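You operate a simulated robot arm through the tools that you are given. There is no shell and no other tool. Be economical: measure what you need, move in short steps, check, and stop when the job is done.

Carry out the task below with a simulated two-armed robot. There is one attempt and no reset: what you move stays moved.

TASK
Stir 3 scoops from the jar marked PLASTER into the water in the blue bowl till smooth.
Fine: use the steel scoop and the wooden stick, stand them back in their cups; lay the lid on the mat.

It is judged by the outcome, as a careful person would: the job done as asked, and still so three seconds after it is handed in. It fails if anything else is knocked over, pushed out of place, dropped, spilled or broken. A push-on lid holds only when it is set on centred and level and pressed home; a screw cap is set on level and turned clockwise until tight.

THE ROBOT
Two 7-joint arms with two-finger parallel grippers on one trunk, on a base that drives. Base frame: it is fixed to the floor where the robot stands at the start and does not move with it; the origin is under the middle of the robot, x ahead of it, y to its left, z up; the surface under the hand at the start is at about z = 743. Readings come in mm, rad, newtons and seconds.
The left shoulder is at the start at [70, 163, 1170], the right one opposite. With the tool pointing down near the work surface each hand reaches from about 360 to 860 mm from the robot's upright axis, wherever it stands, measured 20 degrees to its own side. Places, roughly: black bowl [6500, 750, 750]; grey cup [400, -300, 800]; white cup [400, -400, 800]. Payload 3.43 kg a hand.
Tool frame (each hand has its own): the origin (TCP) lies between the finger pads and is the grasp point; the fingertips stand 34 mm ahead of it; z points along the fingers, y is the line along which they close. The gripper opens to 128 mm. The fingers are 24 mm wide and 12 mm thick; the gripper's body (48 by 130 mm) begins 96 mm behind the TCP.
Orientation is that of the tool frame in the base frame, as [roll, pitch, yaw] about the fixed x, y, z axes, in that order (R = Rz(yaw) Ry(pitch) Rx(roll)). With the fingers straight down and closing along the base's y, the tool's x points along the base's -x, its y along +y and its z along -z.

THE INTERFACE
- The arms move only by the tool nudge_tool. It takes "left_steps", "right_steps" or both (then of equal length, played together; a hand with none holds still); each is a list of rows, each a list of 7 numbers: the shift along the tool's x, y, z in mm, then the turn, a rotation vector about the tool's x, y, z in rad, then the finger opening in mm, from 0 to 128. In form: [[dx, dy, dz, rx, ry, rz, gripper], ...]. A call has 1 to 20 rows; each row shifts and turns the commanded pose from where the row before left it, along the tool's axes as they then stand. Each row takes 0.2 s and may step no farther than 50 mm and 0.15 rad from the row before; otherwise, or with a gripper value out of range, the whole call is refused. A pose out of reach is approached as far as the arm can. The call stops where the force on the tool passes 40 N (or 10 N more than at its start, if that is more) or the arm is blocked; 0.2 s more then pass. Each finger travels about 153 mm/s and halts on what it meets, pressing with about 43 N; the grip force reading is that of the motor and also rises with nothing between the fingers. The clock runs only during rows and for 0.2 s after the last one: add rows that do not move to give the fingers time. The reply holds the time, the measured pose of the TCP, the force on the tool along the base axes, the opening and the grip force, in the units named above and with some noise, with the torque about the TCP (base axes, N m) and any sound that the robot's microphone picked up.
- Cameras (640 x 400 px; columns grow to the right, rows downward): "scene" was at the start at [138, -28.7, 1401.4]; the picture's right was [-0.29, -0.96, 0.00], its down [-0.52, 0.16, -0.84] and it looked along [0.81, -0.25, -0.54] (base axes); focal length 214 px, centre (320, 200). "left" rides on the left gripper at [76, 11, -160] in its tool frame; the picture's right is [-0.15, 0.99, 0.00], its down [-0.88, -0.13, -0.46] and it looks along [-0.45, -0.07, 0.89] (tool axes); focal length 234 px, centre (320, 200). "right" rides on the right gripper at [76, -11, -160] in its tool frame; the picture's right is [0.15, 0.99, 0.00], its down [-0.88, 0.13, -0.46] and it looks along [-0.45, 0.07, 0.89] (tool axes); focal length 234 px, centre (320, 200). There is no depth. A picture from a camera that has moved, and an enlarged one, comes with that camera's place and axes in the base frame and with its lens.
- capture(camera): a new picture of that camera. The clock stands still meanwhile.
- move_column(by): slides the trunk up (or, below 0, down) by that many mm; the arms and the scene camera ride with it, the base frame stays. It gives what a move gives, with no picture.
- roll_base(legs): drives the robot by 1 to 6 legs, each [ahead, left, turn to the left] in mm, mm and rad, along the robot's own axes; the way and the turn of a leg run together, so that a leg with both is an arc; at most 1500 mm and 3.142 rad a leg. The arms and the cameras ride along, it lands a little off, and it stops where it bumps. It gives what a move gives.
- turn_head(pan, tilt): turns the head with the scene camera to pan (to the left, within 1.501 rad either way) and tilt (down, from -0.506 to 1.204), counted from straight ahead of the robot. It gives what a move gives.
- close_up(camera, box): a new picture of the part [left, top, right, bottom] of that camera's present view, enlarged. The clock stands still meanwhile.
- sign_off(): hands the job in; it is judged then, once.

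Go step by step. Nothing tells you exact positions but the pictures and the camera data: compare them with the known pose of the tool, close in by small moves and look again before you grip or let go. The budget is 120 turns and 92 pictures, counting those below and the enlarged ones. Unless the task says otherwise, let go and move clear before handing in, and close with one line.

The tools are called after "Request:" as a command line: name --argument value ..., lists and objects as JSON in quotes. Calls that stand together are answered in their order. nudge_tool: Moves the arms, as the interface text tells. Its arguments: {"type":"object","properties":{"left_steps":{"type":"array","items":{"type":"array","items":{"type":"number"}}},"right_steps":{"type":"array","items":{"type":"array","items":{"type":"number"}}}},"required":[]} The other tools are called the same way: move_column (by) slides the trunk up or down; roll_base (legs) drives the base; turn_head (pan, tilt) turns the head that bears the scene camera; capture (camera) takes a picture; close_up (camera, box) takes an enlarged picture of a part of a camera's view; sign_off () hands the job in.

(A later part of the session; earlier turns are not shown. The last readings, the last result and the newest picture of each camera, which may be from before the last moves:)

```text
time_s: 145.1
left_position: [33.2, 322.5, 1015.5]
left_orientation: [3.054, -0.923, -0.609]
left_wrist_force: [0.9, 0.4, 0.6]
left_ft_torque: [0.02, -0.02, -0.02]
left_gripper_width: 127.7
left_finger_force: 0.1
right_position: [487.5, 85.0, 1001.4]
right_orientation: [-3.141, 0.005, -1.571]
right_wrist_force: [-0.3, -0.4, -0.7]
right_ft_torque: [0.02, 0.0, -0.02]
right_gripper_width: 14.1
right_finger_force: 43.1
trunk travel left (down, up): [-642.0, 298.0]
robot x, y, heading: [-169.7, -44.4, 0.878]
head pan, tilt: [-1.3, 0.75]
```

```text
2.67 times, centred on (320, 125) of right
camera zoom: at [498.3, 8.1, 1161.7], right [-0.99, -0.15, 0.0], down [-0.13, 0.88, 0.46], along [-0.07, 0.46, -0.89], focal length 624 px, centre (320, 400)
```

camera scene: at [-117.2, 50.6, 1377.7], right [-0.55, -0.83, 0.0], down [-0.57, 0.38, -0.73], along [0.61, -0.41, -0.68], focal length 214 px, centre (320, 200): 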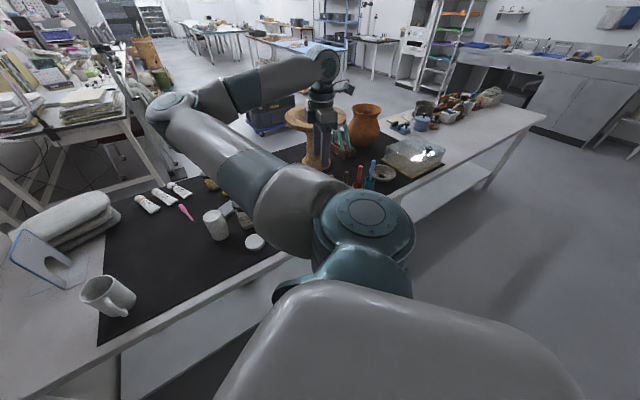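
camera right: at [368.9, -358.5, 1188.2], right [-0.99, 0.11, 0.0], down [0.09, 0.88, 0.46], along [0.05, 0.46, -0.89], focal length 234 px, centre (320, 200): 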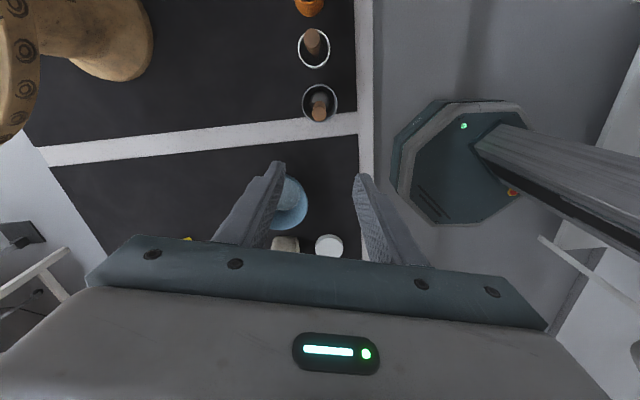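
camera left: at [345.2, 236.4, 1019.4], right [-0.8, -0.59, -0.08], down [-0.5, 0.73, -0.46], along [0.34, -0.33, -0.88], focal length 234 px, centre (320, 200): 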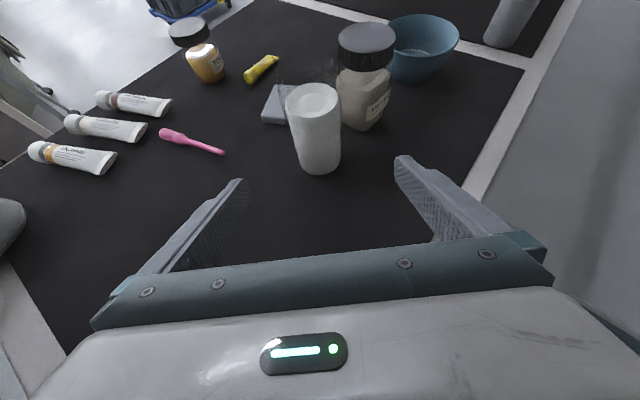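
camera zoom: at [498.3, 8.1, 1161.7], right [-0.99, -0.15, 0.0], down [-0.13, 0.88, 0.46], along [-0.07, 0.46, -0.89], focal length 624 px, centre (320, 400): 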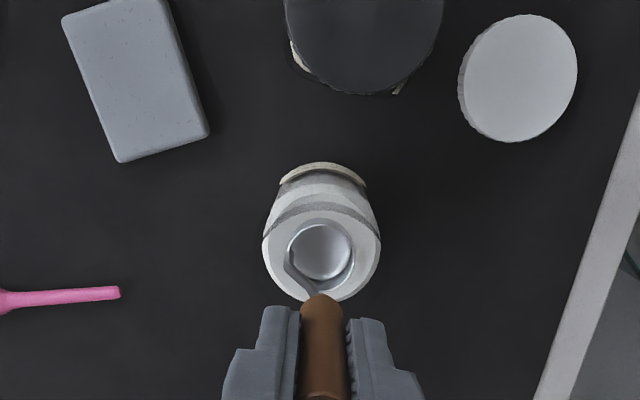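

Well centred. Dip into the powder in small steps.

Request:
nudge_tool --right_steps '[[0, 0, 8, 0, 0, 0, 6], [0, 0, 8, 0, 0, 0, 6], [0, 0, 6, 0, 0, 0, 6], [0, 0, 6, 0, 0, 0, 6], [0, 0, 6, 0, 0, 0, 6], [0, 0, 5, 0, 0, 0, 6], [0, 0, 5, 0, 0, 0, 6], [0, 0, 0, 0, 0, 0, 6]]'

Request:
close_up --camera "right" --box '[200, 50, 440, 200]'

```text
time_s: 146.7
left_position: [32.7, 321.7, 1016.6]
left_orientation: [3.059, -0.921, -0.61]
left_wrist_force: [0.2, -0.1, 0.6]
left_ft_torque: [-0.01, -0.01, -0.01]
left_gripper_width: 127.9
left_finger_force: 0.0
right_position: [487.9, 83.6, 967.3]
right_orientation: [-3.128, 0.009, -1.57]
right_wrist_force: [-9.0, -2.9, 25.2]
right_ft_torque: [-0.48, 1.39, -0.02]
right_gripper_width: 14.3
right_finger_force: 43.4
trunk travel left (down, up): [-642.0, 298.0]
robot x, y, heading: [-167.9, -50.2, 0.88]
head pan, tilt: [-1.3, 0.75]
stopped in row 8 (right hand): the force on the tool passed its limit at 42 N (the readings are from after the stop); the commanded pose is now the measured one
```

```text
2.67 times, centred on (320, 125) of right
camera zoom: at [496.9, 6.4, 1126.8], right [-0.99, -0.15, -0.01], down [-0.14, 0.88, 0.46], along [-0.05, 0.46, -0.89], focal length 624 px, centre (320, 400)
```

zoom: 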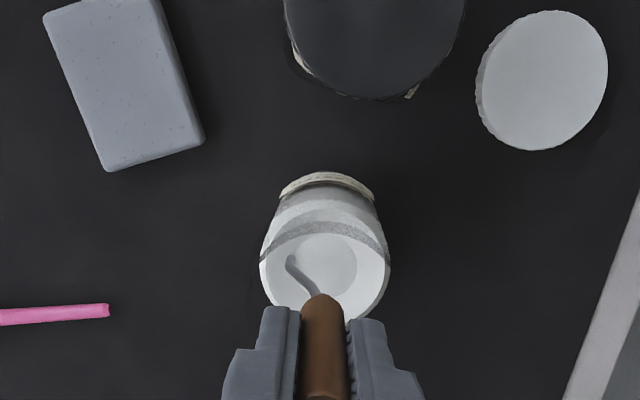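

The scoop's cup is fully under the powder. Lift it out gently.

Request:
nudge_tool --right_steps '[[0, 0, -6, 0, 0, 0, 6], [0, 0, -8, 0, 0, 0, 6], [0, 0, -10, 0, 0, 0, 6], [0, 0, -15, 0, 0, 0, 6], [0, 0, -20, 0, 0, 0, 6], [0, 0, -20, 0, 0, 0, 6], [0, 0, -20, 0, 0, 0, 6], [0, 0, -20, 0, 0, 0, 6], [0, 0, 0, 0, 0, 0, 6]]'

Request:
close_up --camera "right" --box '[200, 50, 440, 200]'

```text
time_s: 148.7
left_position: [34.3, 322.4, 1014.9]
left_orientation: [3.053, -0.923, -0.609]
left_wrist_force: [-0.9, 0.3, 0.2]
left_ft_torque: [0.03, 0.0, 0.01]
left_gripper_width: 127.9
left_finger_force: 0.1
right_position: [489.7, 82.7, 1081.6]
right_orientation: [-3.131, 0.006, -1.57]
right_wrist_force: [-0.2, -0.9, -0.1]
right_ft_torque: [-0.01, 0.01, 0.0]
right_gripper_width: 14.3
right_finger_force: 43.2
trunk travel left (down, up): [-642.0, 298.0]
robot x, y, heading: [-170.1, -46.7, 0.883]
head pan, tilt: [-1.3, 0.75]
```

```text
2.67 times, centred on (320, 125) of right
camera zoom: at [498.9, 5.8, 1241.8], right [-0.99, -0.15, -0.01], down [-0.14, 0.88, 0.46], along [-0.06, 0.46, -0.89], focal length 624 px, centre (320, 400)
```

zoom: 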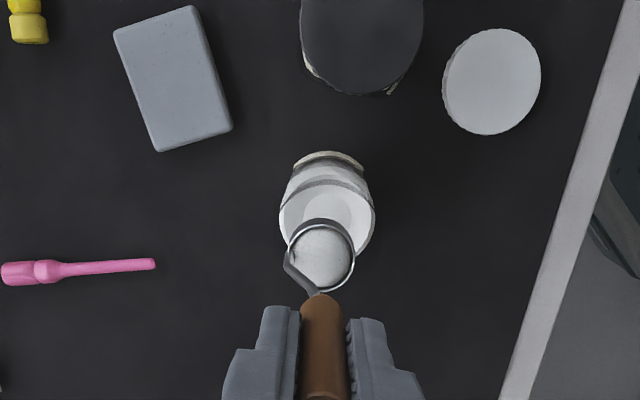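

The scoop is heaped with plaster. Carry it level over the blue bowl and turn the wrist so that its camera will be on top when tilting.

Request:
nudge_tool --right_steps '[[40.2, 3.8, 0, 0, 0, 0, 6], [40.2, 3.8, 0, 0, 0, 0, 6], [40.2, 3.8, 0, 0, 0, 0, 6], [40.2, 3.8, 0, 0, 0, 0, 6], [40.2, 3.8, 0, 0, 0, 0, 6], [40.2, 3.8, 0, 0, 0, 0, 6], [0, 0, 0, 0, 0, 0.145, 6], [0, 0, 0, 0, 0, 0.145, 6], [0, 0, 0, 0, 0, 0.145, 6], [0, 0, 0, 0, 0, 0.145, 6], [0, 0, 0, 0, 0, 0.145, 6], [0, 0, 0, 0, 0, 0.145, 6], [0, 0, 0, 0, 0, 0.145, 6], [0, 0, 0, 0, 0, 0.145, 6], [0, 0, 0, 0, 0, 0.145, 6], [0, 0, 0, 0, 0, 0.145, 6], [0, 0, 0, 0, 0, 0.145, 6], [0, 0, 0, 0, 0, 0.145, 6], [0, 0, 0, 0, 0, 0.145, 6], [0, 0, 0, 0, 0, 0, 6]]'

Request:
nudge_tool --right_steps '[[0, 0, 0, 0, 0, 0.145, 6], [0, 0, 0, 0, 0, 0.145, 6], [0, 0, 0, 0, 0, 0.145, 6], [0, 0, 0, 0, 0, 0.145, 6], [0, 0, 0, 0, 0, 0.145, 6], [0, 0, 0, 0, 0, 0.145, 6], [0, 0, 0, 0, 0, 0.145, 6], [0, 0, 0, 0, 0, 0, 6]]'

Request:
close_up --camera "right" --box '[200, 50, 440, 200]'

```text
time_s: 152.9
left_position: [33.9, 322.2, 1016.0]
left_orientation: [3.054, -0.92, -0.61]
left_wrist_force: [-0.3, 0.2, -0.1]
left_ft_torque: [-0.02, -0.01, -0.03]
left_gripper_width: 127.7
left_finger_force: 0.1
right_position: [466.8, -157.1, 1079.8]
right_orientation: [3.132, 0.007, 2.826]
right_wrist_force: [0.1, -0.9, 0.4]
right_ft_torque: [0.0, 0.02, -0.02]
right_gripper_width: 14.5
right_finger_force: 43.3
trunk travel left (down, up): [-642.0, 298.0]
robot x, y, heading: [-170.9, -48.1, 0.88]
head pan, tilt: [-1.3, 0.75]
```

```text
time_s: 154.7
left_position: [34.4, 322.1, 1015.3]
left_orientation: [3.055, -0.921, -0.61]
left_wrist_force: [-0.1, -0.5, -0.3]
left_ft_torque: [0.0, 0.01, 0.03]
left_gripper_width: 128.1
left_finger_force: 0.0
right_position: [455.5, -166.7, 1079.4]
right_orientation: [3.128, -0.006, 1.813]
right_wrist_force: [-0.2, 0.1, -0.6]
right_ft_torque: [-0.01, -0.01, 0.05]
right_gripper_width: 14.5
right_finger_force: 42.4
right hand out of reach, approached as far as the arm can: row 7
trunk travel left (down, up): [-642.0, 298.0]
robot x, y, heading: [-170.1, -50.6, 0.878]
head pan, tilt: [-1.3, 0.75]
```

```text
2.67 times, centred on (320, 125) of right
camera zoom: at [424.6, -97.0, 1240.3], right [0.92, 0.38, 0.01], down [0.33, -0.83, 0.45], along [0.18, -0.41, -0.89], focal length 624 px, centre (320, 400)
```

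zoom: 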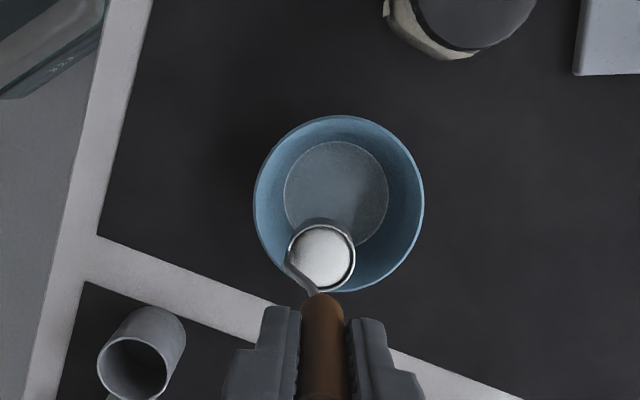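

Scoop is over the bowl. Line up, lower, and begin tilting about the scoop's cup.

Request:
nudge_tool --right_steps '[[3.3, 13.5, 0, 0, 0, -0.097, 6], [0, 0, 40, 0, 0, 0, 6], [0, 0, 42, 0, 0, 0, 6], [-16.1, -5.7, 1.6, -0.0466, 0.132, 0, 6], [-16.1, -5.7, 1.6, -0.0466, 0.132, 0, 6], [-16.1, -5.7, 1.6, -0.0466, 0.132, 0, 6], [-16.1, -5.7, 1.6, -0.0466, 0.132, 0, 6], [0, 0, 0, 0, 0, 0, 6]]'

```text
time_s: 156.5
left_position: [33.5, 322.6, 1014.5]
left_orientation: [3.052, -0.922, -0.607]
left_wrist_force: [0.4, 0.9, -0.2]
left_ft_torque: [0.03, -0.03, -0.02]
left_gripper_width: 128.0
left_finger_force: 0.0
right_position: [469.6, -223.4, 975.7]
right_orientation: [2.92, -0.528, 1.974]
right_wrist_force: [0.2, -0.4, -1.0]
right_ft_torque: [-0.04, 0.0, -0.02]
right_gripper_width: 14.2
right_finger_force: 43.0
trunk travel left (down, up): [-642.0, 298.0]
robot x, y, heading: [-172.8, -49.6, 0.882]
head pan, tilt: [-1.3, 0.75]
```

Tilt is going exactly as planned. Continue to about 97°.

Request:
nudge_tool --right_steps '[[-16.1, -5.7, 1.6, -0.0466, 0.132, 0, 6], [-16.1, -5.7, 1.6, -0.0466, 0.132, 0, 6], [-16.1, -5.7, 1.6, -0.0466, 0.132, 0, 6], [-16.1, -5.7, 1.6, -0.0466, 0.132, 0, 6], [-16.1, -5.7, 1.6, -0.0466, 0.132, 0, 6], [-16.1, -5.7, 1.6, -0.0466, 0.132, 0, 6], [-16.1, -5.7, 1.6, -0.0466, 0.132, 0, 6], [-16.1, -5.7, 1.6, -0.0466, 0.132, 0, 6], [0, 0, 0, 0, 0, 0, 6], [0, 0, 0, 0, 0, 0, 6]]'

Request:
capture --camera "right"

```text
time_s: 158.7
left_position: [33.6, 320.5, 1015.9]
left_orientation: [3.057, -0.92, -0.61]
left_wrist_force: [-0.5, -0.4, 0.1]
left_ft_torque: [0.02, 0.05, 0.0]
left_gripper_width: 128.0
left_finger_force: 0.0
right_position: [470.6, -278.9, 858.7]
right_orientation: [1.238, -1.202, -2.829]
right_wrist_force: [0.6, -0.8, -0.7]
right_ft_torque: [-0.01, 0.01, -0.02]
right_gripper_width: 14.4
right_finger_force: 43.3
trunk travel left (down, up): [-642.0, 298.0]
robot x, y, heading: [-169.1, -45.5, 0.878]
head pan, tilt: [-1.3, 0.75]
```

```text
20 pictures are left
camera right: at [433.7, -444.4, 907.5], right [0.88, -0.06, 0.47], down [0.42, -0.36, -0.83], along [0.22, 0.93, -0.29], focal length 234 px, centre (320, 200)
```

right: 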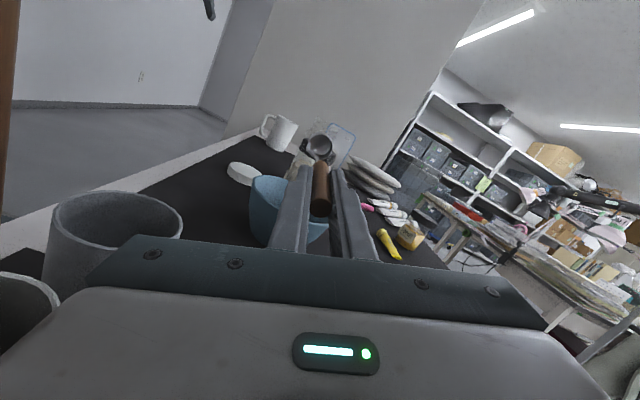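

Request:
close_up --camera "right" --box '[240, 110, 400, 210]'

```text
4.00 times, centred on (320, 160) of right
camera zoom: at [433.7, -444.4, 907.5], right [0.88, -0.06, 0.47], down [0.42, -0.36, -0.83], along [0.22, 0.93, -0.29], focal length 937 px, centre (320, 360)
```

zoom: 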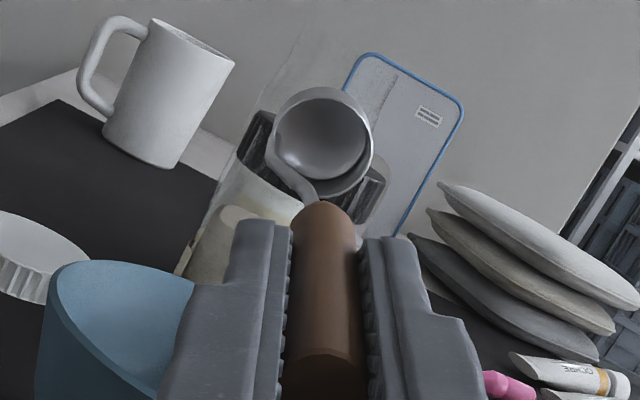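

Scoop emptied. Untilt, rise and return over the jar.

Request:
nudge_tool --right_steps '[[16.1, 5.7, 0.8, 0.0466, -0.132, 0, 6], [16.1, 5.7, 0.8, 0.0466, -0.132, 0, 6], [16.1, 5.7, 0.8, 0.0466, -0.132, 0, 6], [16.1, 5.7, 0.8, 0.0466, -0.132, 0, 6], [16.1, 5.7, 0.8, 0.0466, -0.132, 0, 6], [16.1, 5.7, 0.8, 0.0466, -0.132, 0, 6], [16.1, 5.7, 0.8, 0.0466, -0.132, 0, 6], [16.1, 5.7, 0.8, 0.0466, -0.132, 0, 6], [16.1, 5.7, 0.8, 0.0466, -0.132, 0, 6], [16.1, 5.7, 0.8, 0.0466, -0.132, 0, 6], [16.1, 5.7, 0.8, 0.0466, -0.132, 0, 6], [16.1, 5.7, 0.8, 0.0466, -0.132, 0, 6], [0, 0, -45, 0, 0, 0, 6], [0, 0, -45, 0, 0, 0, 6], [0, 0, 0, 0, 0, 0, 6]]'

Request:
nudge_tool --right_steps '[[36.9, 16.6, 0, 0, 0, 0, 6], [36.9, 16.6, 0, 0, 0, 0, 6], [36.9, 16.6, 0, 0, 0, 0, 6], [36.9, 16.6, 0, 0, 0, 0, 6], [36.9, 16.6, 0, 0, 0, 0, 6], [36.9, 16.6, 0, 0, 0, 0, 6], [0, 0, 0, 0, 0, 0, 6]]'

```text
time_s: 161.9
left_position: [35.2, 321.3, 1015.0]
left_orientation: [3.054, -0.921, -0.607]
left_wrist_force: [-0.3, -0.4, 0.9]
left_ft_torque: [-0.02, -0.01, 0.0]
left_gripper_width: 127.8
left_finger_force: 0.1
right_position: [466.9, -160.4, 1088.5]
right_orientation: [3.128, -0.003, 1.908]
right_wrist_force: [-0.4, 0.2, -1.1]
right_ft_torque: [0.0, 0.01, 0.0]
right_gripper_width: 14.5
right_finger_force: 42.9
trunk travel left (down, up): [-642.0, 298.0]
robot x, y, heading: [-168.8, -50.4, 0.88]
head pan, tilt: [-1.3, 0.75]
```

```text
time_s: 163.5
left_position: [33.9, 321.5, 1015.5]
left_orientation: [3.054, -0.918, -0.609]
left_wrist_force: [0.6, 0.0, 0.1]
left_ft_torque: [0.0, 0.01, 0.01]
left_gripper_width: 128.1
left_finger_force: 0.1
right_position: [380.5, -68.9, 1083.9]
right_orientation: [3.129, -0.004, 1.915]
right_wrist_force: [0.4, -0.2, 0.0]
right_ft_torque: [-0.04, 0.01, 0.0]
right_gripper_width: 14.4
right_finger_force: 42.9
right hand out of reach, approached as far as the arm can: row 1, 2, 3, 4, 5, 6
trunk travel left (down, up): [-642.0, 298.0]
robot x, y, heading: [-169.5, -49.6, 0.88]
head pan, tilt: [-1.3, 0.75]
```

The wrist limit stops it at this yaw; turn the wrist back partly, then move over the jar.

Request:
nudge_tool --right_steps '[[0, 0, 0, 0, 0, -0.14, 6], [0, 0, 0, 0, 0, -0.14, 6], [0, 0, 0, 0, 0, -0.14, 6], [0, 0, 0, 0, 0, -0.14, 6], [0, 0, 0, 0, 0, -0.14, 6], [0, 0, 0, 0, 0, -0.14, 6], [-9.1, 36.2, 0, 0, 0, 0, 6], [-9.1, 36.2, 0, 0, 0, 0, 6], [-9.1, 36.2, 0, 0, 0, 0, 6], [-9.1, 36.2, 0, 0, 0, 0, 6], [-9.1, 36.2, 0, 0, 0, 0, 6], [0, 0, 40, 0, 0, 0, 6], [0, 0, 40, 0, 0, 0, 6], [0, 0, 0, 0, 0, 0, 6]]'

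Request:
close_up --camera "right" --box '[200, 50, 440, 200]'

```text
time_s: 166.5
left_position: [33.6, 321.1, 1014.7]
left_orientation: [3.055, -0.922, -0.609]
left_wrist_force: [0.0, 0.7, 0.1]
left_ft_torque: [-0.01, 0.01, 0.01]
left_gripper_width: 128.1
left_finger_force: 0.0
right_position: [494.6, 81.1, 1009.1]
right_orientation: [3.131, 0.005, 2.751]
right_wrist_force: [-0.5, 0.3, -0.6]
right_ft_torque: [0.0, -0.01, -0.01]
right_gripper_width: 14.6
right_finger_force: 43.5
trunk travel left (down, up): [-642.0, 298.0]
robot x, y, heading: [-168.3, -51.6, 0.882]
head pan, tilt: [-1.3, 0.75]
```

```text
2.67 times, centred on (320, 125) of right
camera zoom: at [419.9, 98.7, 1168.3], right [0.24, 0.97, 0.01], down [0.86, -0.22, 0.46], along [0.45, -0.1, -0.89], focal length 624 px, centre (320, 400)
```

zoom: 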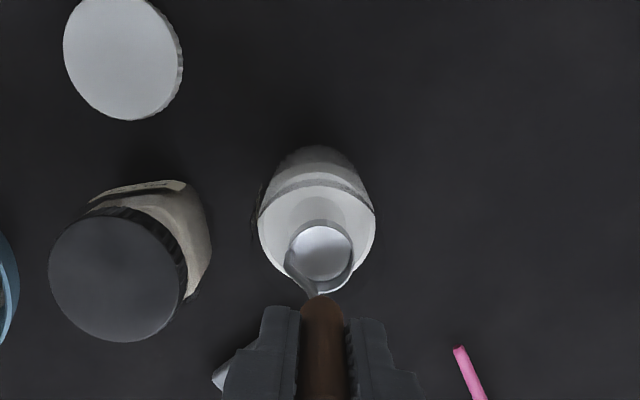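

Centred over the jar. Second dip and lift in one go.

Request:
nudge_tool --right_steps '[[2, -1, 10, 0, 0, 0, 6], [0, 0, 10, 0, 0, 0, 6], [0, 0, 7, 0, 0, 0, 6], [0, 0, 5, 0, 0, 0, 6], [0, 0, 5, 0, 0, 0, 6], [0, 0, 4, 0, 0, 0, 6], [0, 0, 3, 0, 0, 0, 6], [0, 0, 0, 0, 0, 0, 6], [0, 0, -6, 0, 0, 0, 6], [0, 0, -8, 0, 0, 0, 6], [0, 0, -10, 0, 0, 0, 6], [0, 0, -15, 0, 0, 0, 6], [0, 0, -20, 0, 0, 0, 6], [0, 0, -20, 0, 0, 0, 6], [0, 0, -25, 0, 0, 0, 6], [0, 0, -25, 0, 0, 0, 6], [0, 0, 0, 0, 0, 0, 6]]'

Request:
close_up --camera "right" --box '[200, 50, 440, 200]'

```text
time_s: 170.1
left_position: [35.1, 322.0, 1016.4]
left_orientation: [3.053, -0.921, -0.609]
left_wrist_force: [-0.4, 0.1, -0.4]
left_ft_torque: [0.02, 0.0, -0.02]
left_gripper_width: 128.2
left_finger_force: 0.1
right_position: [492.7, 79.0, 1092.1]
right_orientation: [3.132, 0.006, 2.751]
right_wrist_force: [0.1, 0.1, -0.3]
right_ft_torque: [0.02, -0.02, -0.01]
right_gripper_width: 14.3
right_finger_force: 42.5
trunk travel left (down, up): [-642.0, 298.0]
robot x, y, heading: [-172.7, -48.4, 0.876]
head pan, tilt: [-1.3, 0.75]
```

```text
2.67 times, centred on (320, 125) of right
camera zoom: at [416.4, 97.5, 1251.9], right [0.24, 0.97, 0.01], down [0.86, -0.22, 0.46], along [0.45, -0.1, -0.89], focal length 624 px, centre (320, 400)
```

zoom: 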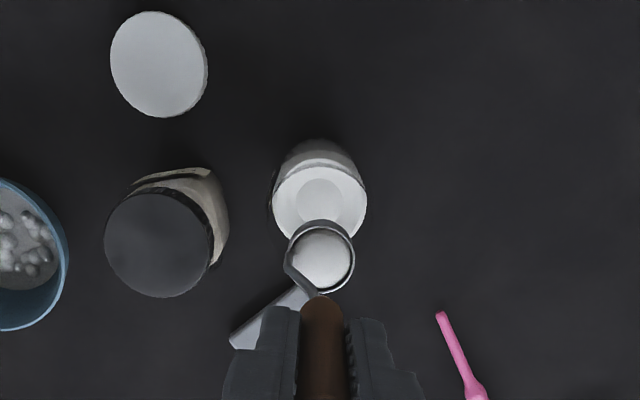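

Second scoop is full, and the first one's lumps are in the bowl. Carry over and tilt out.

Request:
nudge_tool --right_steps '[[-11.6, -38.3, 0, 0, 0, 0, 6], [-11.6, -38.3, 0, 0, 0, 0, 6], [-11.6, -38.3, 0, 0, 0, 0, 6], [-11.6, -38.3, 0, 0, 0, 0, 6], [-11.6, -38.3, 0, 0, 0, 0, 6], [-11.6, -38.3, 0, 0, 0, 0, 6], [0, 0, 0, 0, 0, 0.14, 6], [0, 0, 0, 0, 0, 0.14, 6], [0, 0, 0, 0, 0, 0.14, 6], [0, 0, 0, 0, 0, 0.14, 6], [0, 0, 0, 0, 0, 0.14, 6], [0, 0, 0, 0, 0, 0.14, 6], [0, 0, 40, 0, 0, 0, 6], [0, 0, 40, 0, 0, 0, 6], [0, 0, 16, 0, 0, 0, 6], [0, 0, 0, 0, 0, 0, 6]]'

Request:
nudge_tool --right_steps '[[-16.1, -5.7, 1.6, -0.0466, 0.132, 0, 6], [-16.1, -5.7, 1.6, -0.0466, 0.132, 0, 6], [-16.1, -5.7, 1.6, -0.0466, 0.132, 0, 6], [-16.1, -5.7, 1.6, -0.0466, 0.132, 0, 6], [-16.1, -5.7, 1.6, -0.0466, 0.132, 0, 6], [-16.1, -5.7, 1.6, -0.0466, 0.132, 0, 6], [-16.1, -5.7, 1.6, -0.0466, 0.132, 0, 6], [-16.1, -5.7, 1.6, -0.0466, 0.132, 0, 6], [-16.1, -5.7, 1.6, -0.0466, 0.132, 0, 6], [-16.1, -5.7, 1.6, -0.0466, 0.132, 0, 6], [-16.1, -5.7, 1.6, -0.0466, 0.132, 0, 6], [-16.1, -5.7, 1.6, -0.0466, 0.132, 0, 6], [0, 0, 0, 0, 0, 0, 6], [0, 0, 0, 0, 0, 0, 6]]'

Request:
close_up --camera "right" --box '[240, 110, 400, 210]'

```text
time_s: 173.5
left_position: [34.9, 321.8, 1015.1]
left_orientation: [3.055, -0.922, -0.61]
left_wrist_force: [0.1, 0.5, -0.3]
left_ft_torque: [0.03, -0.03, -0.04]
left_gripper_width: 128.2
left_finger_force: 0.1
right_position: [469.0, -158.4, 994.5]
right_orientation: [3.129, -0.003, 1.908]
right_wrist_force: [-0.2, -0.3, -0.1]
right_ft_torque: [-0.01, 0.0, -0.01]
right_gripper_width: 14.3
right_finger_force: 43.0
trunk travel left (down, up): [-642.0, 298.0]
robot x, y, heading: [-169.1, -49.4, 0.879]
head pan, tilt: [-1.3, 0.75]
```

```text
time_s: 176.5
left_position: [33.0, 321.1, 1015.2]
left_orientation: [3.056, -0.919, -0.609]
left_wrist_force: [-0.1, -0.1, 0.0]
left_ft_torque: [-0.01, 0.03, 0.01]
left_gripper_width: 127.7
left_finger_force: 0.0
right_position: [468.1, -275.4, 855.2]
right_orientation: [1.239, -1.201, -2.83]
right_wrist_force: [-0.2, -0.2, -0.5]
right_ft_torque: [-0.02, -0.02, -0.01]
right_gripper_width: 14.3
right_finger_force: 43.2
trunk travel left (down, up): [-642.0, 298.0]
robot x, y, heading: [-171.3, -47.0, 0.88]
head pan, tilt: [-1.3, 0.75]
```

```text
4.00 times, centred on (320, 160) of right
camera zoom: at [432.2, -442.1, 903.9], right [0.88, -0.06, 0.47], down [0.42, -0.36, -0.83], along [0.22, 0.93, -0.29], focal length 937 px, centre (320, 360)
```

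zoom: 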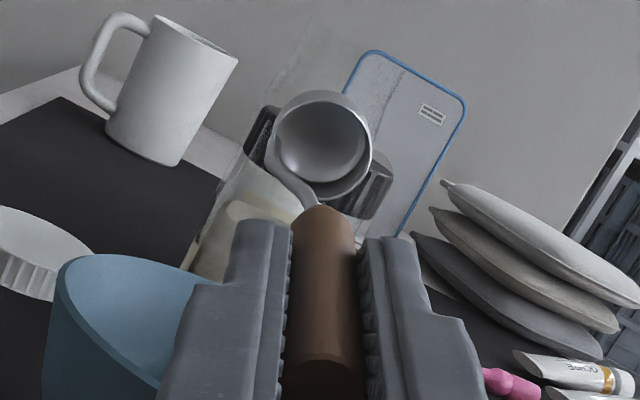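

Second scoop emptied. Return for the third.

Request:
nudge_tool --right_steps '[[16.1, 5.7, 0.8, 0.0466, -0.132, 0, 6], [16.1, 5.7, 0.8, 0.0466, -0.132, 0, 6], [16.1, 5.7, 0.8, 0.0466, -0.132, 0, 6], [16.1, 5.7, 0.8, 0.0466, -0.132, 0, 6], [16.1, 5.7, 0.8, 0.0466, -0.132, 0, 6], [16.1, 5.7, 0.8, 0.0466, -0.132, 0, 6], [16.1, 5.7, 0.8, 0.0466, -0.132, 0, 6], [16.1, 5.7, 0.8, 0.0466, -0.132, 0, 6], [16.1, 5.7, 0.8, 0.0466, -0.132, 0, 6], [16.1, 5.7, 0.8, 0.0466, -0.132, 0, 6], [16.1, 5.7, 0.8, 0.0466, -0.132, 0, 6], [16.1, 5.7, 0.8, 0.0466, -0.132, 0, 6], [0, 0, -45, 0, 0, 0, 6], [0, 0, -45, 0, 0, 0, 6], [0, 0, 0, 0, 0, -0.14, 6], [0, 0, 0, 0, 0, -0.14, 6], [0, 0, 0, 0, 0, -0.14, 6], [0, 0, 0, 0, 0, -0.14, 6], [0, 0, 0, 0, 0, -0.14, 6], [0, 0, 0, 0, 0, -0.14, 6]]'

Request:
nudge_tool --right_steps '[[11.6, 38.6, 0, 0, 0, 0, 6], [11.6, 38.6, 0, 0, 0, 0, 6], [11.6, 38.6, 0, 0, 0, 0, 6], [11.6, 38.6, 0, 0, 0, 0, 6], [11.6, 38.6, 0, 0, 0, 0, 6], [11.6, 38.6, 0, 0, 0, 0, 6], [0, 0, 40, 0, 0, 0, 6], [0, 0, 38, 0, 0, 0, 6], [0, 0, 0, 0, 0, 0, 6]]'

Request:
close_up --camera "right" --box '[200, 50, 440, 200]'

```text
time_s: 180.7
left_position: [34.3, 322.1, 1015.2]
left_orientation: [3.054, -0.922, -0.609]
left_wrist_force: [0.4, 0.8, 0.1]
left_ft_torque: [0.04, -0.02, 0.03]
left_gripper_width: 127.8
left_finger_force: 0.0
right_position: [467.6, -159.1, 1084.7]
right_orientation: [3.131, 0.007, 2.751]
right_wrist_force: [0.7, 0.3, 0.5]
right_ft_torque: [-0.01, -0.02, 0.02]
right_gripper_width: 14.2
right_finger_force: 42.9
trunk travel left (down, up): [-642.0, 298.0]
robot x, y, heading: [-168.1, -48.6, 0.884]
head pan, tilt: [-1.3, 0.75]
```

```text
time_s: 182.7
left_position: [33.7, 320.9, 1014.8]
left_orientation: [3.054, -0.923, -0.608]
left_wrist_force: [0.7, 0.8, -1.0]
left_ft_torque: [0.01, 0.0, -0.02]
left_gripper_width: 127.8
left_finger_force: 0.1
right_position: [492.6, 81.5, 1008.1]
right_orientation: [3.129, 0.006, 2.749]
right_wrist_force: [0.7, 0.1, -0.7]
right_ft_torque: [-0.03, -0.01, 0.02]
right_gripper_width: 14.1
right_finger_force: 42.8
trunk travel left (down, up): [-642.0, 298.0]
robot x, y, heading: [-171.4, -49.8, 0.881]
head pan, tilt: [-1.3, 0.75]
```

```text
2.67 times, centred on (320, 125) of right
camera zoom: at [416.5, 99.3, 1167.3], right [0.24, 0.97, 0.01], down [0.86, -0.22, 0.46], along [0.45, -0.1, -0.89], focal length 624 px, centre (320, 400)
```

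zoom: 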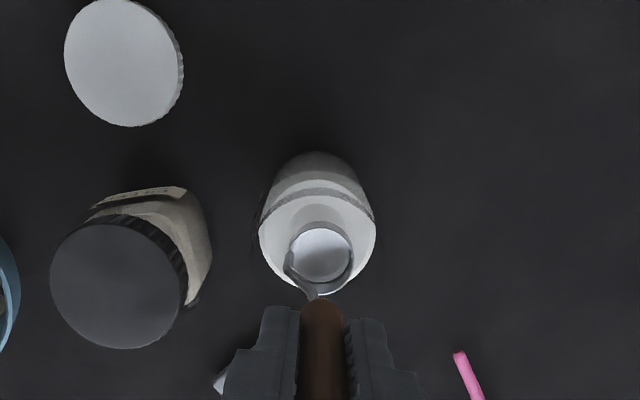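

Centred again; third dip, a touch deeper, and lift.

Request:
nudge_tool --right_steps '[[0, -1, 10, 0, 0, 0, 6], [0, 0, 10, 0, 0, 0, 6], [0, 0, 7, 0, 0, 0, 6], [0, 0, 5, 0, 0, 0, 6], [0, 0, 5, 0, 0, 0, 6], [0, 0, 4, 0, 0, 0, 6], [0, 0, 3, 0, 0, 0, 6], [0, 0, 0, 0, 0, 0, 6], [0, 0, -6, 0, 0, 0, 6], [0, 0, -8, 0, 0, 0, 6], [0, 0, -10, 0, 0, 0, 6], [0, 0, -15, 0, 0, 0, 6], [0, 0, -20, 0, 0, 0, 6], [0, 0, -20, 0, 0, 0, 6], [0, 0, -25, 0, 0, 0, 6], [0, 0, -25, 0, 0, 0, 6], [0, 0, 0, 0, 0, 0, 6]]'

Request:
close_up --camera "right" --box '[200, 50, 440, 200]'

```text
time_s: 186.3
left_position: [34.3, 322.4, 1014.8]
left_orientation: [3.055, -0.921, -0.61]
left_wrist_force: [0.1, -1.1, 0.6]
left_ft_torque: [-0.01, 0.01, -0.02]
left_gripper_width: 127.8
left_finger_force: 0.1
right_position: [492.9, 81.2, 1093.6]
right_orientation: [3.131, 0.008, 2.751]
right_wrist_force: [-0.3, 1.4, -0.3]
right_ft_torque: [-0.02, 0.01, 0.01]
right_gripper_width: 14.4
right_finger_force: 43.1
trunk travel left (down, up): [-642.0, 298.0]
robot x, y, heading: [-169.5, -50.7, 0.878]
head pan, tilt: [-1.3, 0.75]
```

```text
2.67 times, centred on (320, 125) of right
camera zoom: at [416.8, 98.3, 1253.2], right [0.24, 0.97, 0.01], down [0.86, -0.22, 0.46], along [0.45, -0.1, -0.89], focal length 624 px, centre (320, 400)
```

zoom: 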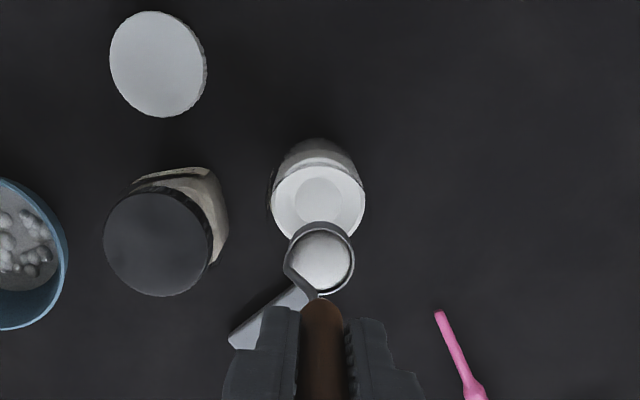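

Third scoop is loaded. Carry over and tilt out.

Request:
nudge_tool --right_steps '[[-11.6, -38.6, 0, 0, 0, 0, 6], [-11.6, -38.6, 0, 0, 0, 0, 6], [-11.6, -38.6, 0, 0, 0, 0, 6], [-11.6, -38.6, 0, 0, 0, 0, 6], [-11.6, -38.6, 0, 0, 0, 0, 6], [-11.6, -38.6, 0, 0, 0, 0, 6], [0, 0, 0, 0, 0, 0.14, 6], [0, 0, 0, 0, 0, 0.14, 6], [0, 0, 0, 0, 0, 0.14, 6], [0, 0, 0, 0, 0, 0.14, 6], [0, 0, 0, 0, 0, 0.14, 6], [0, 0, 0, 0, 0, 0.14, 6], [0, 0, 40, 0, 0, 0, 6], [0, 0, 40, 0, 0, 0, 6], [0, 0, 18, 0, 0, 0, 6], [0, 0, 0, 0, 0, 0, 6]]'

Request:
nudge_tool --right_steps '[[-16.1, -5.7, 1.6, -0.0466, 0.132, 0, 6], [-16.1, -5.7, 1.6, -0.0466, 0.132, 0, 6], [-16.1, -5.7, 1.6, -0.0466, 0.132, 0, 6], [-16.1, -5.7, 1.6, -0.0466, 0.132, 0, 6], [-16.1, -5.7, 1.6, -0.0466, 0.132, 0, 6], [-16.1, -5.7, 1.6, -0.0466, 0.132, 0, 6], [-16.1, -5.7, 1.6, -0.0466, 0.132, 0, 6], [-16.1, -5.7, 1.6, -0.0466, 0.132, 0, 6], [-16.1, -5.7, 1.6, -0.0466, 0.132, 0, 6], [-16.1, -5.7, 1.6, -0.0466, 0.132, 0, 6], [-16.1, -5.7, 1.6, -0.0466, 0.132, 0, 6], [-16.1, -5.7, 1.6, -0.0466, 0.132, 0, 6], [0, 0, 0, 0, 0, 0, 6], [0, 0, 0, 0, 0, 0, 6], [0, 0, 0, 0, 0, 0, 6]]'

Request:
nudge_tool --right_steps '[[16.1, 5.7, 0.8, 0.0466, -0.132, 0, 6], [16.1, 5.7, 0.8, 0.0466, -0.132, 0, 6], [16.1, 5.7, 0.8, 0.0466, -0.132, 0, 6], [16.1, 5.7, 0.8, 0.0466, -0.132, 0, 6], [16.1, 5.7, 0.8, 0.0466, -0.132, 0, 6], [16.1, 5.7, 0.8, 0.0466, -0.132, 0, 6], [16.1, 5.7, 0.8, 0.0466, -0.132, 0, 6], [16.1, 5.7, 0.8, 0.0466, -0.132, 0, 6], [16.1, 5.7, 0.8, 0.0466, -0.132, 0, 6], [16.1, 5.7, 0.8, 0.0466, -0.132, 0, 6], [16.1, 5.7, 0.8, 0.0466, -0.132, 0, 6], [16.1, 5.7, 0.8, 0.0466, -0.132, 0, 6], [0, 0, -45, 0, 0, 0, 6], [0, 0, -45, 0, 0, 0, 6], [0, 0, 0, 0, 0, 0, 6]]'

Request:
close_up --camera "right" --box '[180, 50, 460, 220]'

```text
time_s: 189.7
left_position: [33.8, 320.6, 1014.5]
left_orientation: [3.057, -0.922, -0.609]
left_wrist_force: [0.8, -0.1, -0.3]
left_ft_torque: [0.01, -0.01, -0.01]
left_gripper_width: 128.2
left_finger_force: 0.0
right_position: [467.8, -160.8, 991.4]
right_orientation: [3.13, -0.003, 1.909]
right_wrist_force: [0.0, -0.5, -0.7]
right_ft_torque: [0.0, 0.02, 0.02]
right_gripper_width: 14.3
right_finger_force: 43.4
trunk travel left (down, up): [-642.0, 298.0]
robot x, y, heading: [-170.7, -47.1, 0.876]
head pan, tilt: [-1.3, 0.75]
```

```text
time_s: 192.9
left_position: [34.5, 320.6, 1014.7]
left_orientation: [3.053, -0.922, -0.61]
left_wrist_force: [0.1, 0.7, 0.8]
left_ft_torque: [0.01, -0.01, 0.02]
left_gripper_width: 127.8
left_finger_force: 0.0
right_position: [469.3, -277.2, 852.0]
right_orientation: [1.243, -1.203, -2.834]
right_wrist_force: [-0.3, 0.1, -0.7]
right_ft_torque: [-0.02, -0.03, -0.01]
right_gripper_width: 14.6
right_finger_force: 42.8
trunk travel left (down, up): [-642.0, 298.0]
robot x, y, heading: [-172.9, -49.2, 0.874]
head pan, tilt: [-1.3, 0.75]
```

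```text
time_s: 196.1
left_position: [35.6, 321.7, 1014.9]
left_orientation: [3.054, -0.92, -0.608]
left_wrist_force: [0.3, 0.4, -0.3]
left_ft_torque: [0.03, 0.01, 0.01]
left_gripper_width: 128.0
left_finger_force: 0.1
right_position: [466.7, -159.0, 1080.4]
right_orientation: [3.129, -0.003, 1.91]
right_wrist_force: [1.2, 0.1, 0.0]
right_ft_torque: [-0.01, 0.01, 0.03]
right_gripper_width: 14.2
right_finger_force: 42.9
trunk travel left (down, up): [-642.0, 298.0]
robot x, y, heading: [-169.4, -48.3, 0.878]
head pan, tilt: [-1.3, 0.75]
```

```text
2.29 times, centred on (320, 135) of right
camera zoom: at [429.7, -93.0, 1241.8], right [0.88, 0.47, 0.01], down [0.41, -0.79, 0.45], along [0.22, -0.4, -0.89], focal length 535 px, centre (320, 349)
```

zoom: 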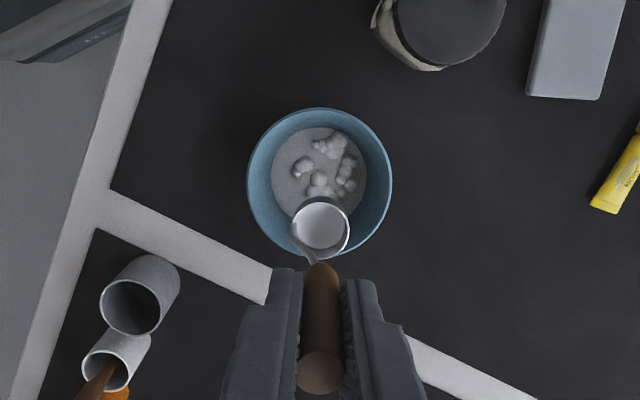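

All three scoops are in the bowl. Take the scoop back above the grey cup and look.

Request:
nudge_tool --right_steps '[[0, 0, -10, 0, 0, -0.14, 6], [0, 0, -10, 0, 0, -0.14, 6], [0, 0, 0, 0, 0, -0.14, 6], [0, 0, 0, 0, 0, -0.14, 6], [0, 0, 0, 0, 0, -0.14, 6], [0, 0, 0, 0, 0, -0.14, 6], [4, -38.2, 0, 0, 0, 0, 6], [4, -38.2, 0, 0, 0, 0, 6], [4, -38.2, 0, 0, 0, 0, 6], [4, -38.2, 0, 0, 0, 0, 6], [4, -38.2, 0, 0, 0, 0, 6], [0, 0, 40, 0, 0, 0, 6], [0, 0, 0, 0, 0, 0, 6]]'

Request:
close_up --camera "right" --box '[180, 50, 460, 220]'

```text
time_s: 198.9
left_position: [33.6, 320.3, 1015.6]
left_orientation: [3.054, -0.923, -0.608]
left_wrist_force: [-0.6, 0.6, 0.6]
left_ft_torque: [0.0, -0.04, 0.0]
left_gripper_width: 128.0
left_finger_force: 0.0
right_position: [372.9, -332.7, 1059.5]
right_orientation: [3.131, 0.008, 2.749]
right_wrist_force: [-0.3, -0.1, -0.7]
right_ft_torque: [-0.02, -0.05, 0.02]
right_gripper_width: 14.2
right_finger_force: 43.0
trunk travel left (down, up): [-642.0, 298.0]
robot x, y, heading: [-169.1, -52.5, 0.882]
head pan, tilt: [-1.3, 0.75]
```

```text
2.29 times, centred on (320, 135) of right
camera zoom: at [298.0, -314.8, 1219.1], right [0.24, 0.97, 0.01], down [0.86, -0.22, 0.46], along [0.45, -0.1, -0.89], focal length 535 px, centre (320, 349)
```

zoom: 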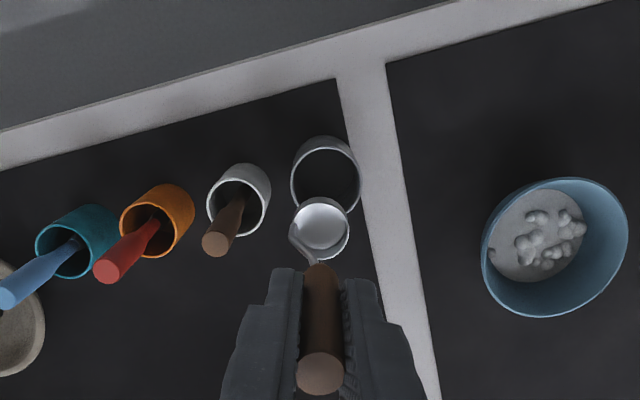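

Request:
nudge_tool --right_steps '[[-2.5, 6.4, 0, 0, 0, 0, 6], [0, 0, 40, 0, 0, 0, 6], [0, 0, 40, 0, 0, 0, 6], [0, 0, 32, 0, 0, 0, 6], [0, 0, 0, 0, 0, 0, 6]]'

Request:
close_up --camera "right" --box '[180, 50, 460, 220]'

```text
time_s: 200.1
left_position: [31.8, 323.4, 1015.1]
left_orientation: [3.056, -0.923, -0.609]
left_wrist_force: [0.1, 0.0, -0.6]
left_ft_torque: [0.01, -0.01, 0.0]
left_gripper_width: 128.1
left_finger_force: 0.1
right_position: [380.1, -323.5, 951.3]
right_orientation: [3.131, 0.01, 2.749]
right_wrist_force: [-2.7, 0.8, 33.3]
right_ft_torque: [0.23, -0.2, -0.02]
right_gripper_width: 14.2
right_finger_force: 42.7
trunk travel left (down, up): [-642.0, 298.0]
robot x, y, heading: [-171.5, -50.1, 0.88]
head pan, tilt: [-1.3, 0.75]
```

```text
2.29 times, centred on (320, 135) of right
camera zoom: at [303.9, -305.8, 1111.1], right [0.24, 0.97, 0.01], down [0.86, -0.22, 0.47], along [0.45, -0.11, -0.88], focal length 535 px, centre (320, 349)
```

zoom: 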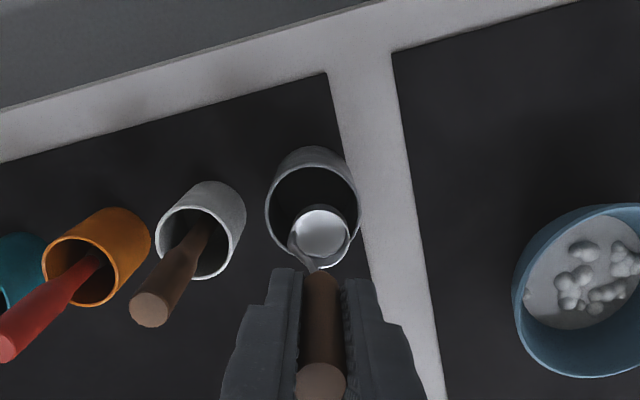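

The scoop touches the cup's rim; lift 10 mm, shift about 6 mm, and try again.

Request:
nudge_tool --right_steps '[[0, 0, -12, 0, 0, 0, 6], [4.5, -3.5, 0, 0, 0, 0, 6], [0, 0, 8, 0, 0, 0, 6], [0, 0, 8, 0, 0, 0, 6], [0, 0, 8, 0, 0, 0, 6], [0, 0, 0, 0, 0, 0, 6]]'

Request:
close_up --camera "right" --box '[180, 50, 460, 220]'

```text
time_s: 201.5
left_position: [34.3, 321.7, 1016.3]
left_orientation: [3.053, -0.923, -0.608]
left_wrist_force: [-0.4, -0.5, -1.6]
left_ft_torque: [-0.02, 0.0, 0.02]
left_gripper_width: 128.0
left_finger_force: 0.0
right_position: [375.3, -324.1, 936.4]
right_orientation: [3.13, 0.006, 2.749]
right_wrist_force: [0.1, -0.8, -0.4]
right_ft_torque: [-0.03, -0.01, 0.0]
right_gripper_width: 14.0
right_finger_force: 43.7
trunk travel left (down, up): [-642.0, 298.0]
robot x, y, heading: [-166.6, -48.4, 0.881]
head pan, tilt: [-1.3, 0.75]
```

```text
2.29 times, centred on (320, 135) of right
camera zoom: at [300.6, -307.1, 1096.0], right [0.24, 0.97, 0.01], down [0.86, -0.22, 0.46], along [0.45, -0.1, -0.89], focal length 535 px, centre (320, 349)
```

zoom: 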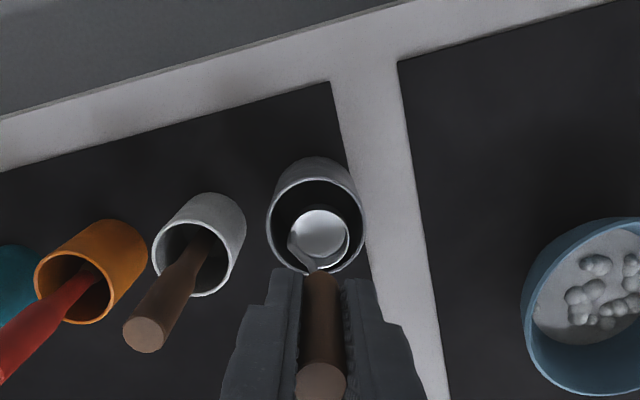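

It's inside the cup. Lower until it rests, then release and rise.

Request:
nudge_tool --right_steps '[[0, 0, 10, 0, 0, 0, 6], [0, 0, 10, 0, 0, 0, 6], [0, 0, 8, 0, 0, 0, 6], [0, 0, 5, 0, 0, 0, 6]]'

Request:
nudge_tool --right_steps '[[0, 0, 3, 0, 0, 0, 6], [0, 0, 3, 0, 0, 0, 6], [0, 0, 3, 0, 0, 0, 6]]'

```text
time_s: 202.5
left_position: [33.4, 321.1, 1014.9]
left_orientation: [3.054, -0.922, -0.611]
left_wrist_force: [-0.4, -0.4, -0.2]
left_ft_torque: [-0.03, 0.01, -0.02]
left_gripper_width: 128.0
left_finger_force: 0.0
right_position: [377.7, -324.6, 902.4]
right_orientation: [3.132, 0.008, 2.748]
right_wrist_force: [0.0, -1.2, -0.5]
right_ft_torque: [-0.07, 0.14, -0.01]
right_gripper_width: 14.4
right_finger_force: 43.3
trunk travel left (down, up): [-642.0, 298.0]
robot x, y, heading: [-166.2, -48.2, 0.883]
head pan, tilt: [-1.3, 0.75]
```

```text
time_s: 203.3
left_position: [33.3, 322.0, 1014.8]
left_orientation: [3.053, -0.921, -0.61]
left_wrist_force: [-1.8, -0.5, -1.2]
left_ft_torque: [0.03, 0.0, 0.02]
left_gripper_width: 127.9
left_finger_force: 0.1
right_position: [377.3, -324.3, 892.6]
right_orientation: [3.131, 0.008, 2.75]
right_wrist_force: [-1.7, 0.7, -0.6]
right_ft_torque: [-0.08, 0.24, 0.02]
right_gripper_width: 14.0
right_finger_force: 42.7
trunk travel left (down, up): [-642.0, 298.0]
robot x, y, heading: [-170.1, -52.1, 0.879]
head pan, tilt: [-1.3, 0.75]
```

Released height reached; open, rise, and move above the stick in the white cup.

Request:
nudge_tool --right_steps '[[0, 0, 2, 0, 0, 0, 6], [0, 0, 0, 0, 0, 0, 24], [0, 0, 0, 0, 0, 0, 36], [0, 0, -30, 0, 0, 0, 36], [0, 0, -40, 0, 0, 0, 36], [0, 0, -40, 0, 0, 0, 36], [3.5, -34, -10, 0, 0, 0, 40], [3.5, -34, -5, 0, 0, 0, 40], [0, 0, 0, 0, 0, 0, 40]]'

Request:
close_up --camera "right" --box '[180, 50, 460, 220]'

```text
time_s: 205.3
left_position: [33.5, 323.3, 1015.1]
left_orientation: [3.054, -0.922, -0.608]
left_wrist_force: [0.3, 0.0, -0.5]
left_ft_torque: [-0.01, -0.03, -0.02]
left_gripper_width: 127.9
left_finger_force: 0.1
right_position: [342.1, -385.9, 1017.8]
right_orientation: [3.131, 0.007, 2.75]
right_wrist_force: [-0.6, -0.3, 0.5]
right_ft_torque: [-0.03, 0.01, 0.05]
right_gripper_width: 40.2
right_finger_force: 0.0
trunk travel left (down, up): [-642.0, 298.0]
robot x, y, heading: [-170.2, -51.2, 0.881]
head pan, tilt: [-1.3, 0.75]
```

```text
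2.29 times, centred on (320, 135) of right
camera zoom: at [266.7, -367.4, 1177.5], right [0.24, 0.97, 0.01], down [0.86, -0.22, 0.46], along [0.45, -0.1, -0.89], focal length 535 px, centre (320, 349)
```

zoom: 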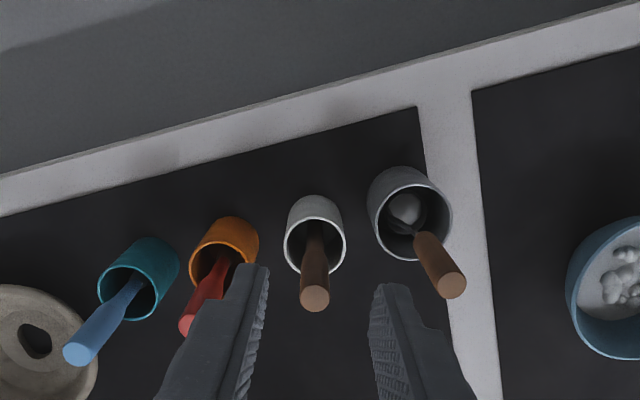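

The scoop stands in its cup. Stick top is at about (372, -393, 908); align, descend and grip.

Request:
nudge_tool --right_steps '[[-30.4, 4.9, 0, 0, 0, 0, 40], [0, 0, 40, 0, 0, 0, 40], [0, 0, 40, 0, 0, 0, 40], [0, 0, 35, 0, 0, 0, 40], [0, 0, 28, 0, 0, 0, 40], [0, 0, 0, 0, 0, 0, 24], [0, 0, 0, 0, 0, 0, 10], [0, 0, 0, 0, 0, 0, 4], [0, 0, 0, 0, 0, 0, 4]]'

Request:
nudge_tool --right_steps '[[0, 0, -30, 0, 0, 0, 4], [0, 0, -45, 0, 0, 0, 4], [0, 0, -45, 0, 0, 0, 4], [0, 0, -45, 0, 0, 0, 4], [0, 0, 0, 0, 0, 0, 4]]'

Request:
close_up --camera "right" --box '[180, 50, 460, 220]'

```text
time_s: 207.3
left_position: [33.3, 321.2, 1015.5]
left_orientation: [3.055, -0.922, -0.608]
left_wrist_force: [0.4, -0.7, 0.6]
left_ft_torque: [-0.01, 0.0, -0.03]
left_gripper_width: 128.0
left_finger_force: 0.1
right_position: [371.9, -391.3, 873.1]
right_orientation: [3.131, 0.008, 2.749]
right_wrist_force: [-0.6, 0.3, 0.5]
right_ft_torque: [0.03, 0.02, -0.02]
right_gripper_width: 15.2
right_finger_force: 42.8
trunk travel left (down, up): [-642.0, 298.0]
robot x, y, heading: [-172.0, -47.2, 0.879]
head pan, tilt: [-1.3, 0.75]
```

```text
time_s: 208.5
left_position: [33.8, 320.8, 1015.7]
left_orientation: [3.054, -0.92, -0.61]
left_wrist_force: [-0.6, 0.3, -0.5]
left_ft_torque: [-0.01, 0.02, 0.0]
left_gripper_width: 128.0
left_finger_force: 0.0
right_position: [376.2, -392.5, 1040.0]
right_orientation: [3.131, 0.008, 2.749]
right_wrist_force: [-0.3, 0.0, 0.1]
right_ft_torque: [0.0, 0.02, 0.05]
right_gripper_width: 14.9
right_finger_force: 42.9
trunk travel left (down, up): [-642.0, 298.0]
robot x, y, heading: [-167.8, -45.8, 0.881]
head pan, tilt: [-1.3, 0.75]
```

```text
2.29 times, centred on (320, 135) of right
camera zoom: at [300.4, -375.3, 1199.8], right [0.24, 0.97, 0.01], down [0.86, -0.22, 0.46], along [0.45, -0.1, -0.89], focal length 535 px, centre (320, 349)
```

zoom: 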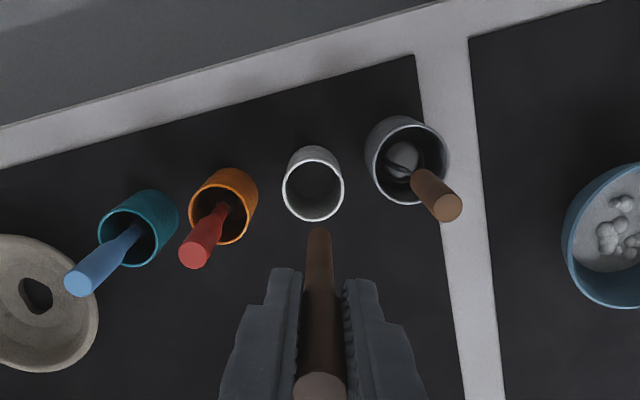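

The stick is out. Bring it over the bowl's centre and lower it in.

Request:
nudge_tool --right_steps '[[0, 0, -30, 0, 0, 0, 4], [0.8, 36.1, 0, 0, 0, 0, 4], [0.8, 36.1, 0, 0, 0, 0, 4], [0.8, 36.1, 0, 0, 0, 0, 4], [0.8, 36.1, 0, 0, 0, 0, 4], [0.8, 36.1, 0, 0, 0, 0, 4], [0.8, 36.1, 0, 0, 0, 0, 4], [0.8, 36.1, 0, 0, 0, 0, 4], [0, 0, 45, 0, 0, 0, 4], [0, 0, 45, 0, 0, 0, 4], [0, 0, 40, 0, 0, 0, 4], [0, 0, 30, 0, 0, 0, 4], [0, 0, 0, 0, 0, 0, 4]]'

Request:
close_up --camera "right" --box '[180, 50, 460, 220]'

```text
time_s: 211.3
left_position: [33.0, 321.4, 1014.5]
left_orientation: [3.054, -0.921, -0.609]
left_wrist_force: [-0.4, -0.5, -0.9]
left_ft_torque: [0.03, -0.02, -0.03]
left_gripper_width: 127.7
left_finger_force: 0.0
right_position: [466.2, -155.2, 910.9]
right_orientation: [3.133, 0.007, 2.748]
right_wrist_force: [0.5, -0.2, -0.4]
right_ft_torque: [0.0, -0.02, 0.01]
right_gripper_width: 14.8
right_finger_force: 43.1
trunk travel left (down, up): [-642.0, 298.0]
robot x, y, heading: [-172.8, -46.9, 0.88]
head pan, tilt: [-1.3, 0.75]
```

```text
2.29 times, centred on (320, 135) of right
camera zoom: at [390.4, -137.9, 1071.1], right [0.24, 0.97, 0.01], down [0.86, -0.22, 0.46], along [0.45, -0.1, -0.89], focal length 535 px, centre (320, 349)
```

zoom: 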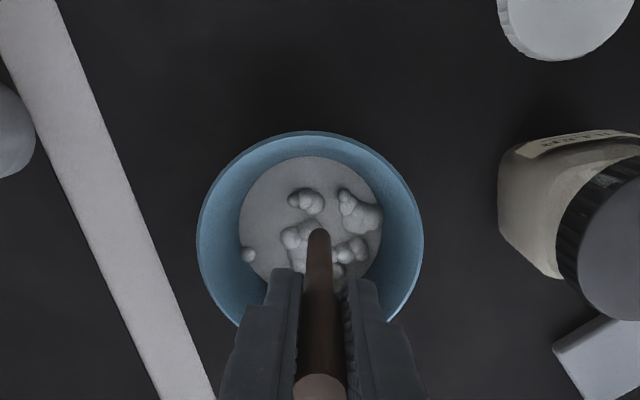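

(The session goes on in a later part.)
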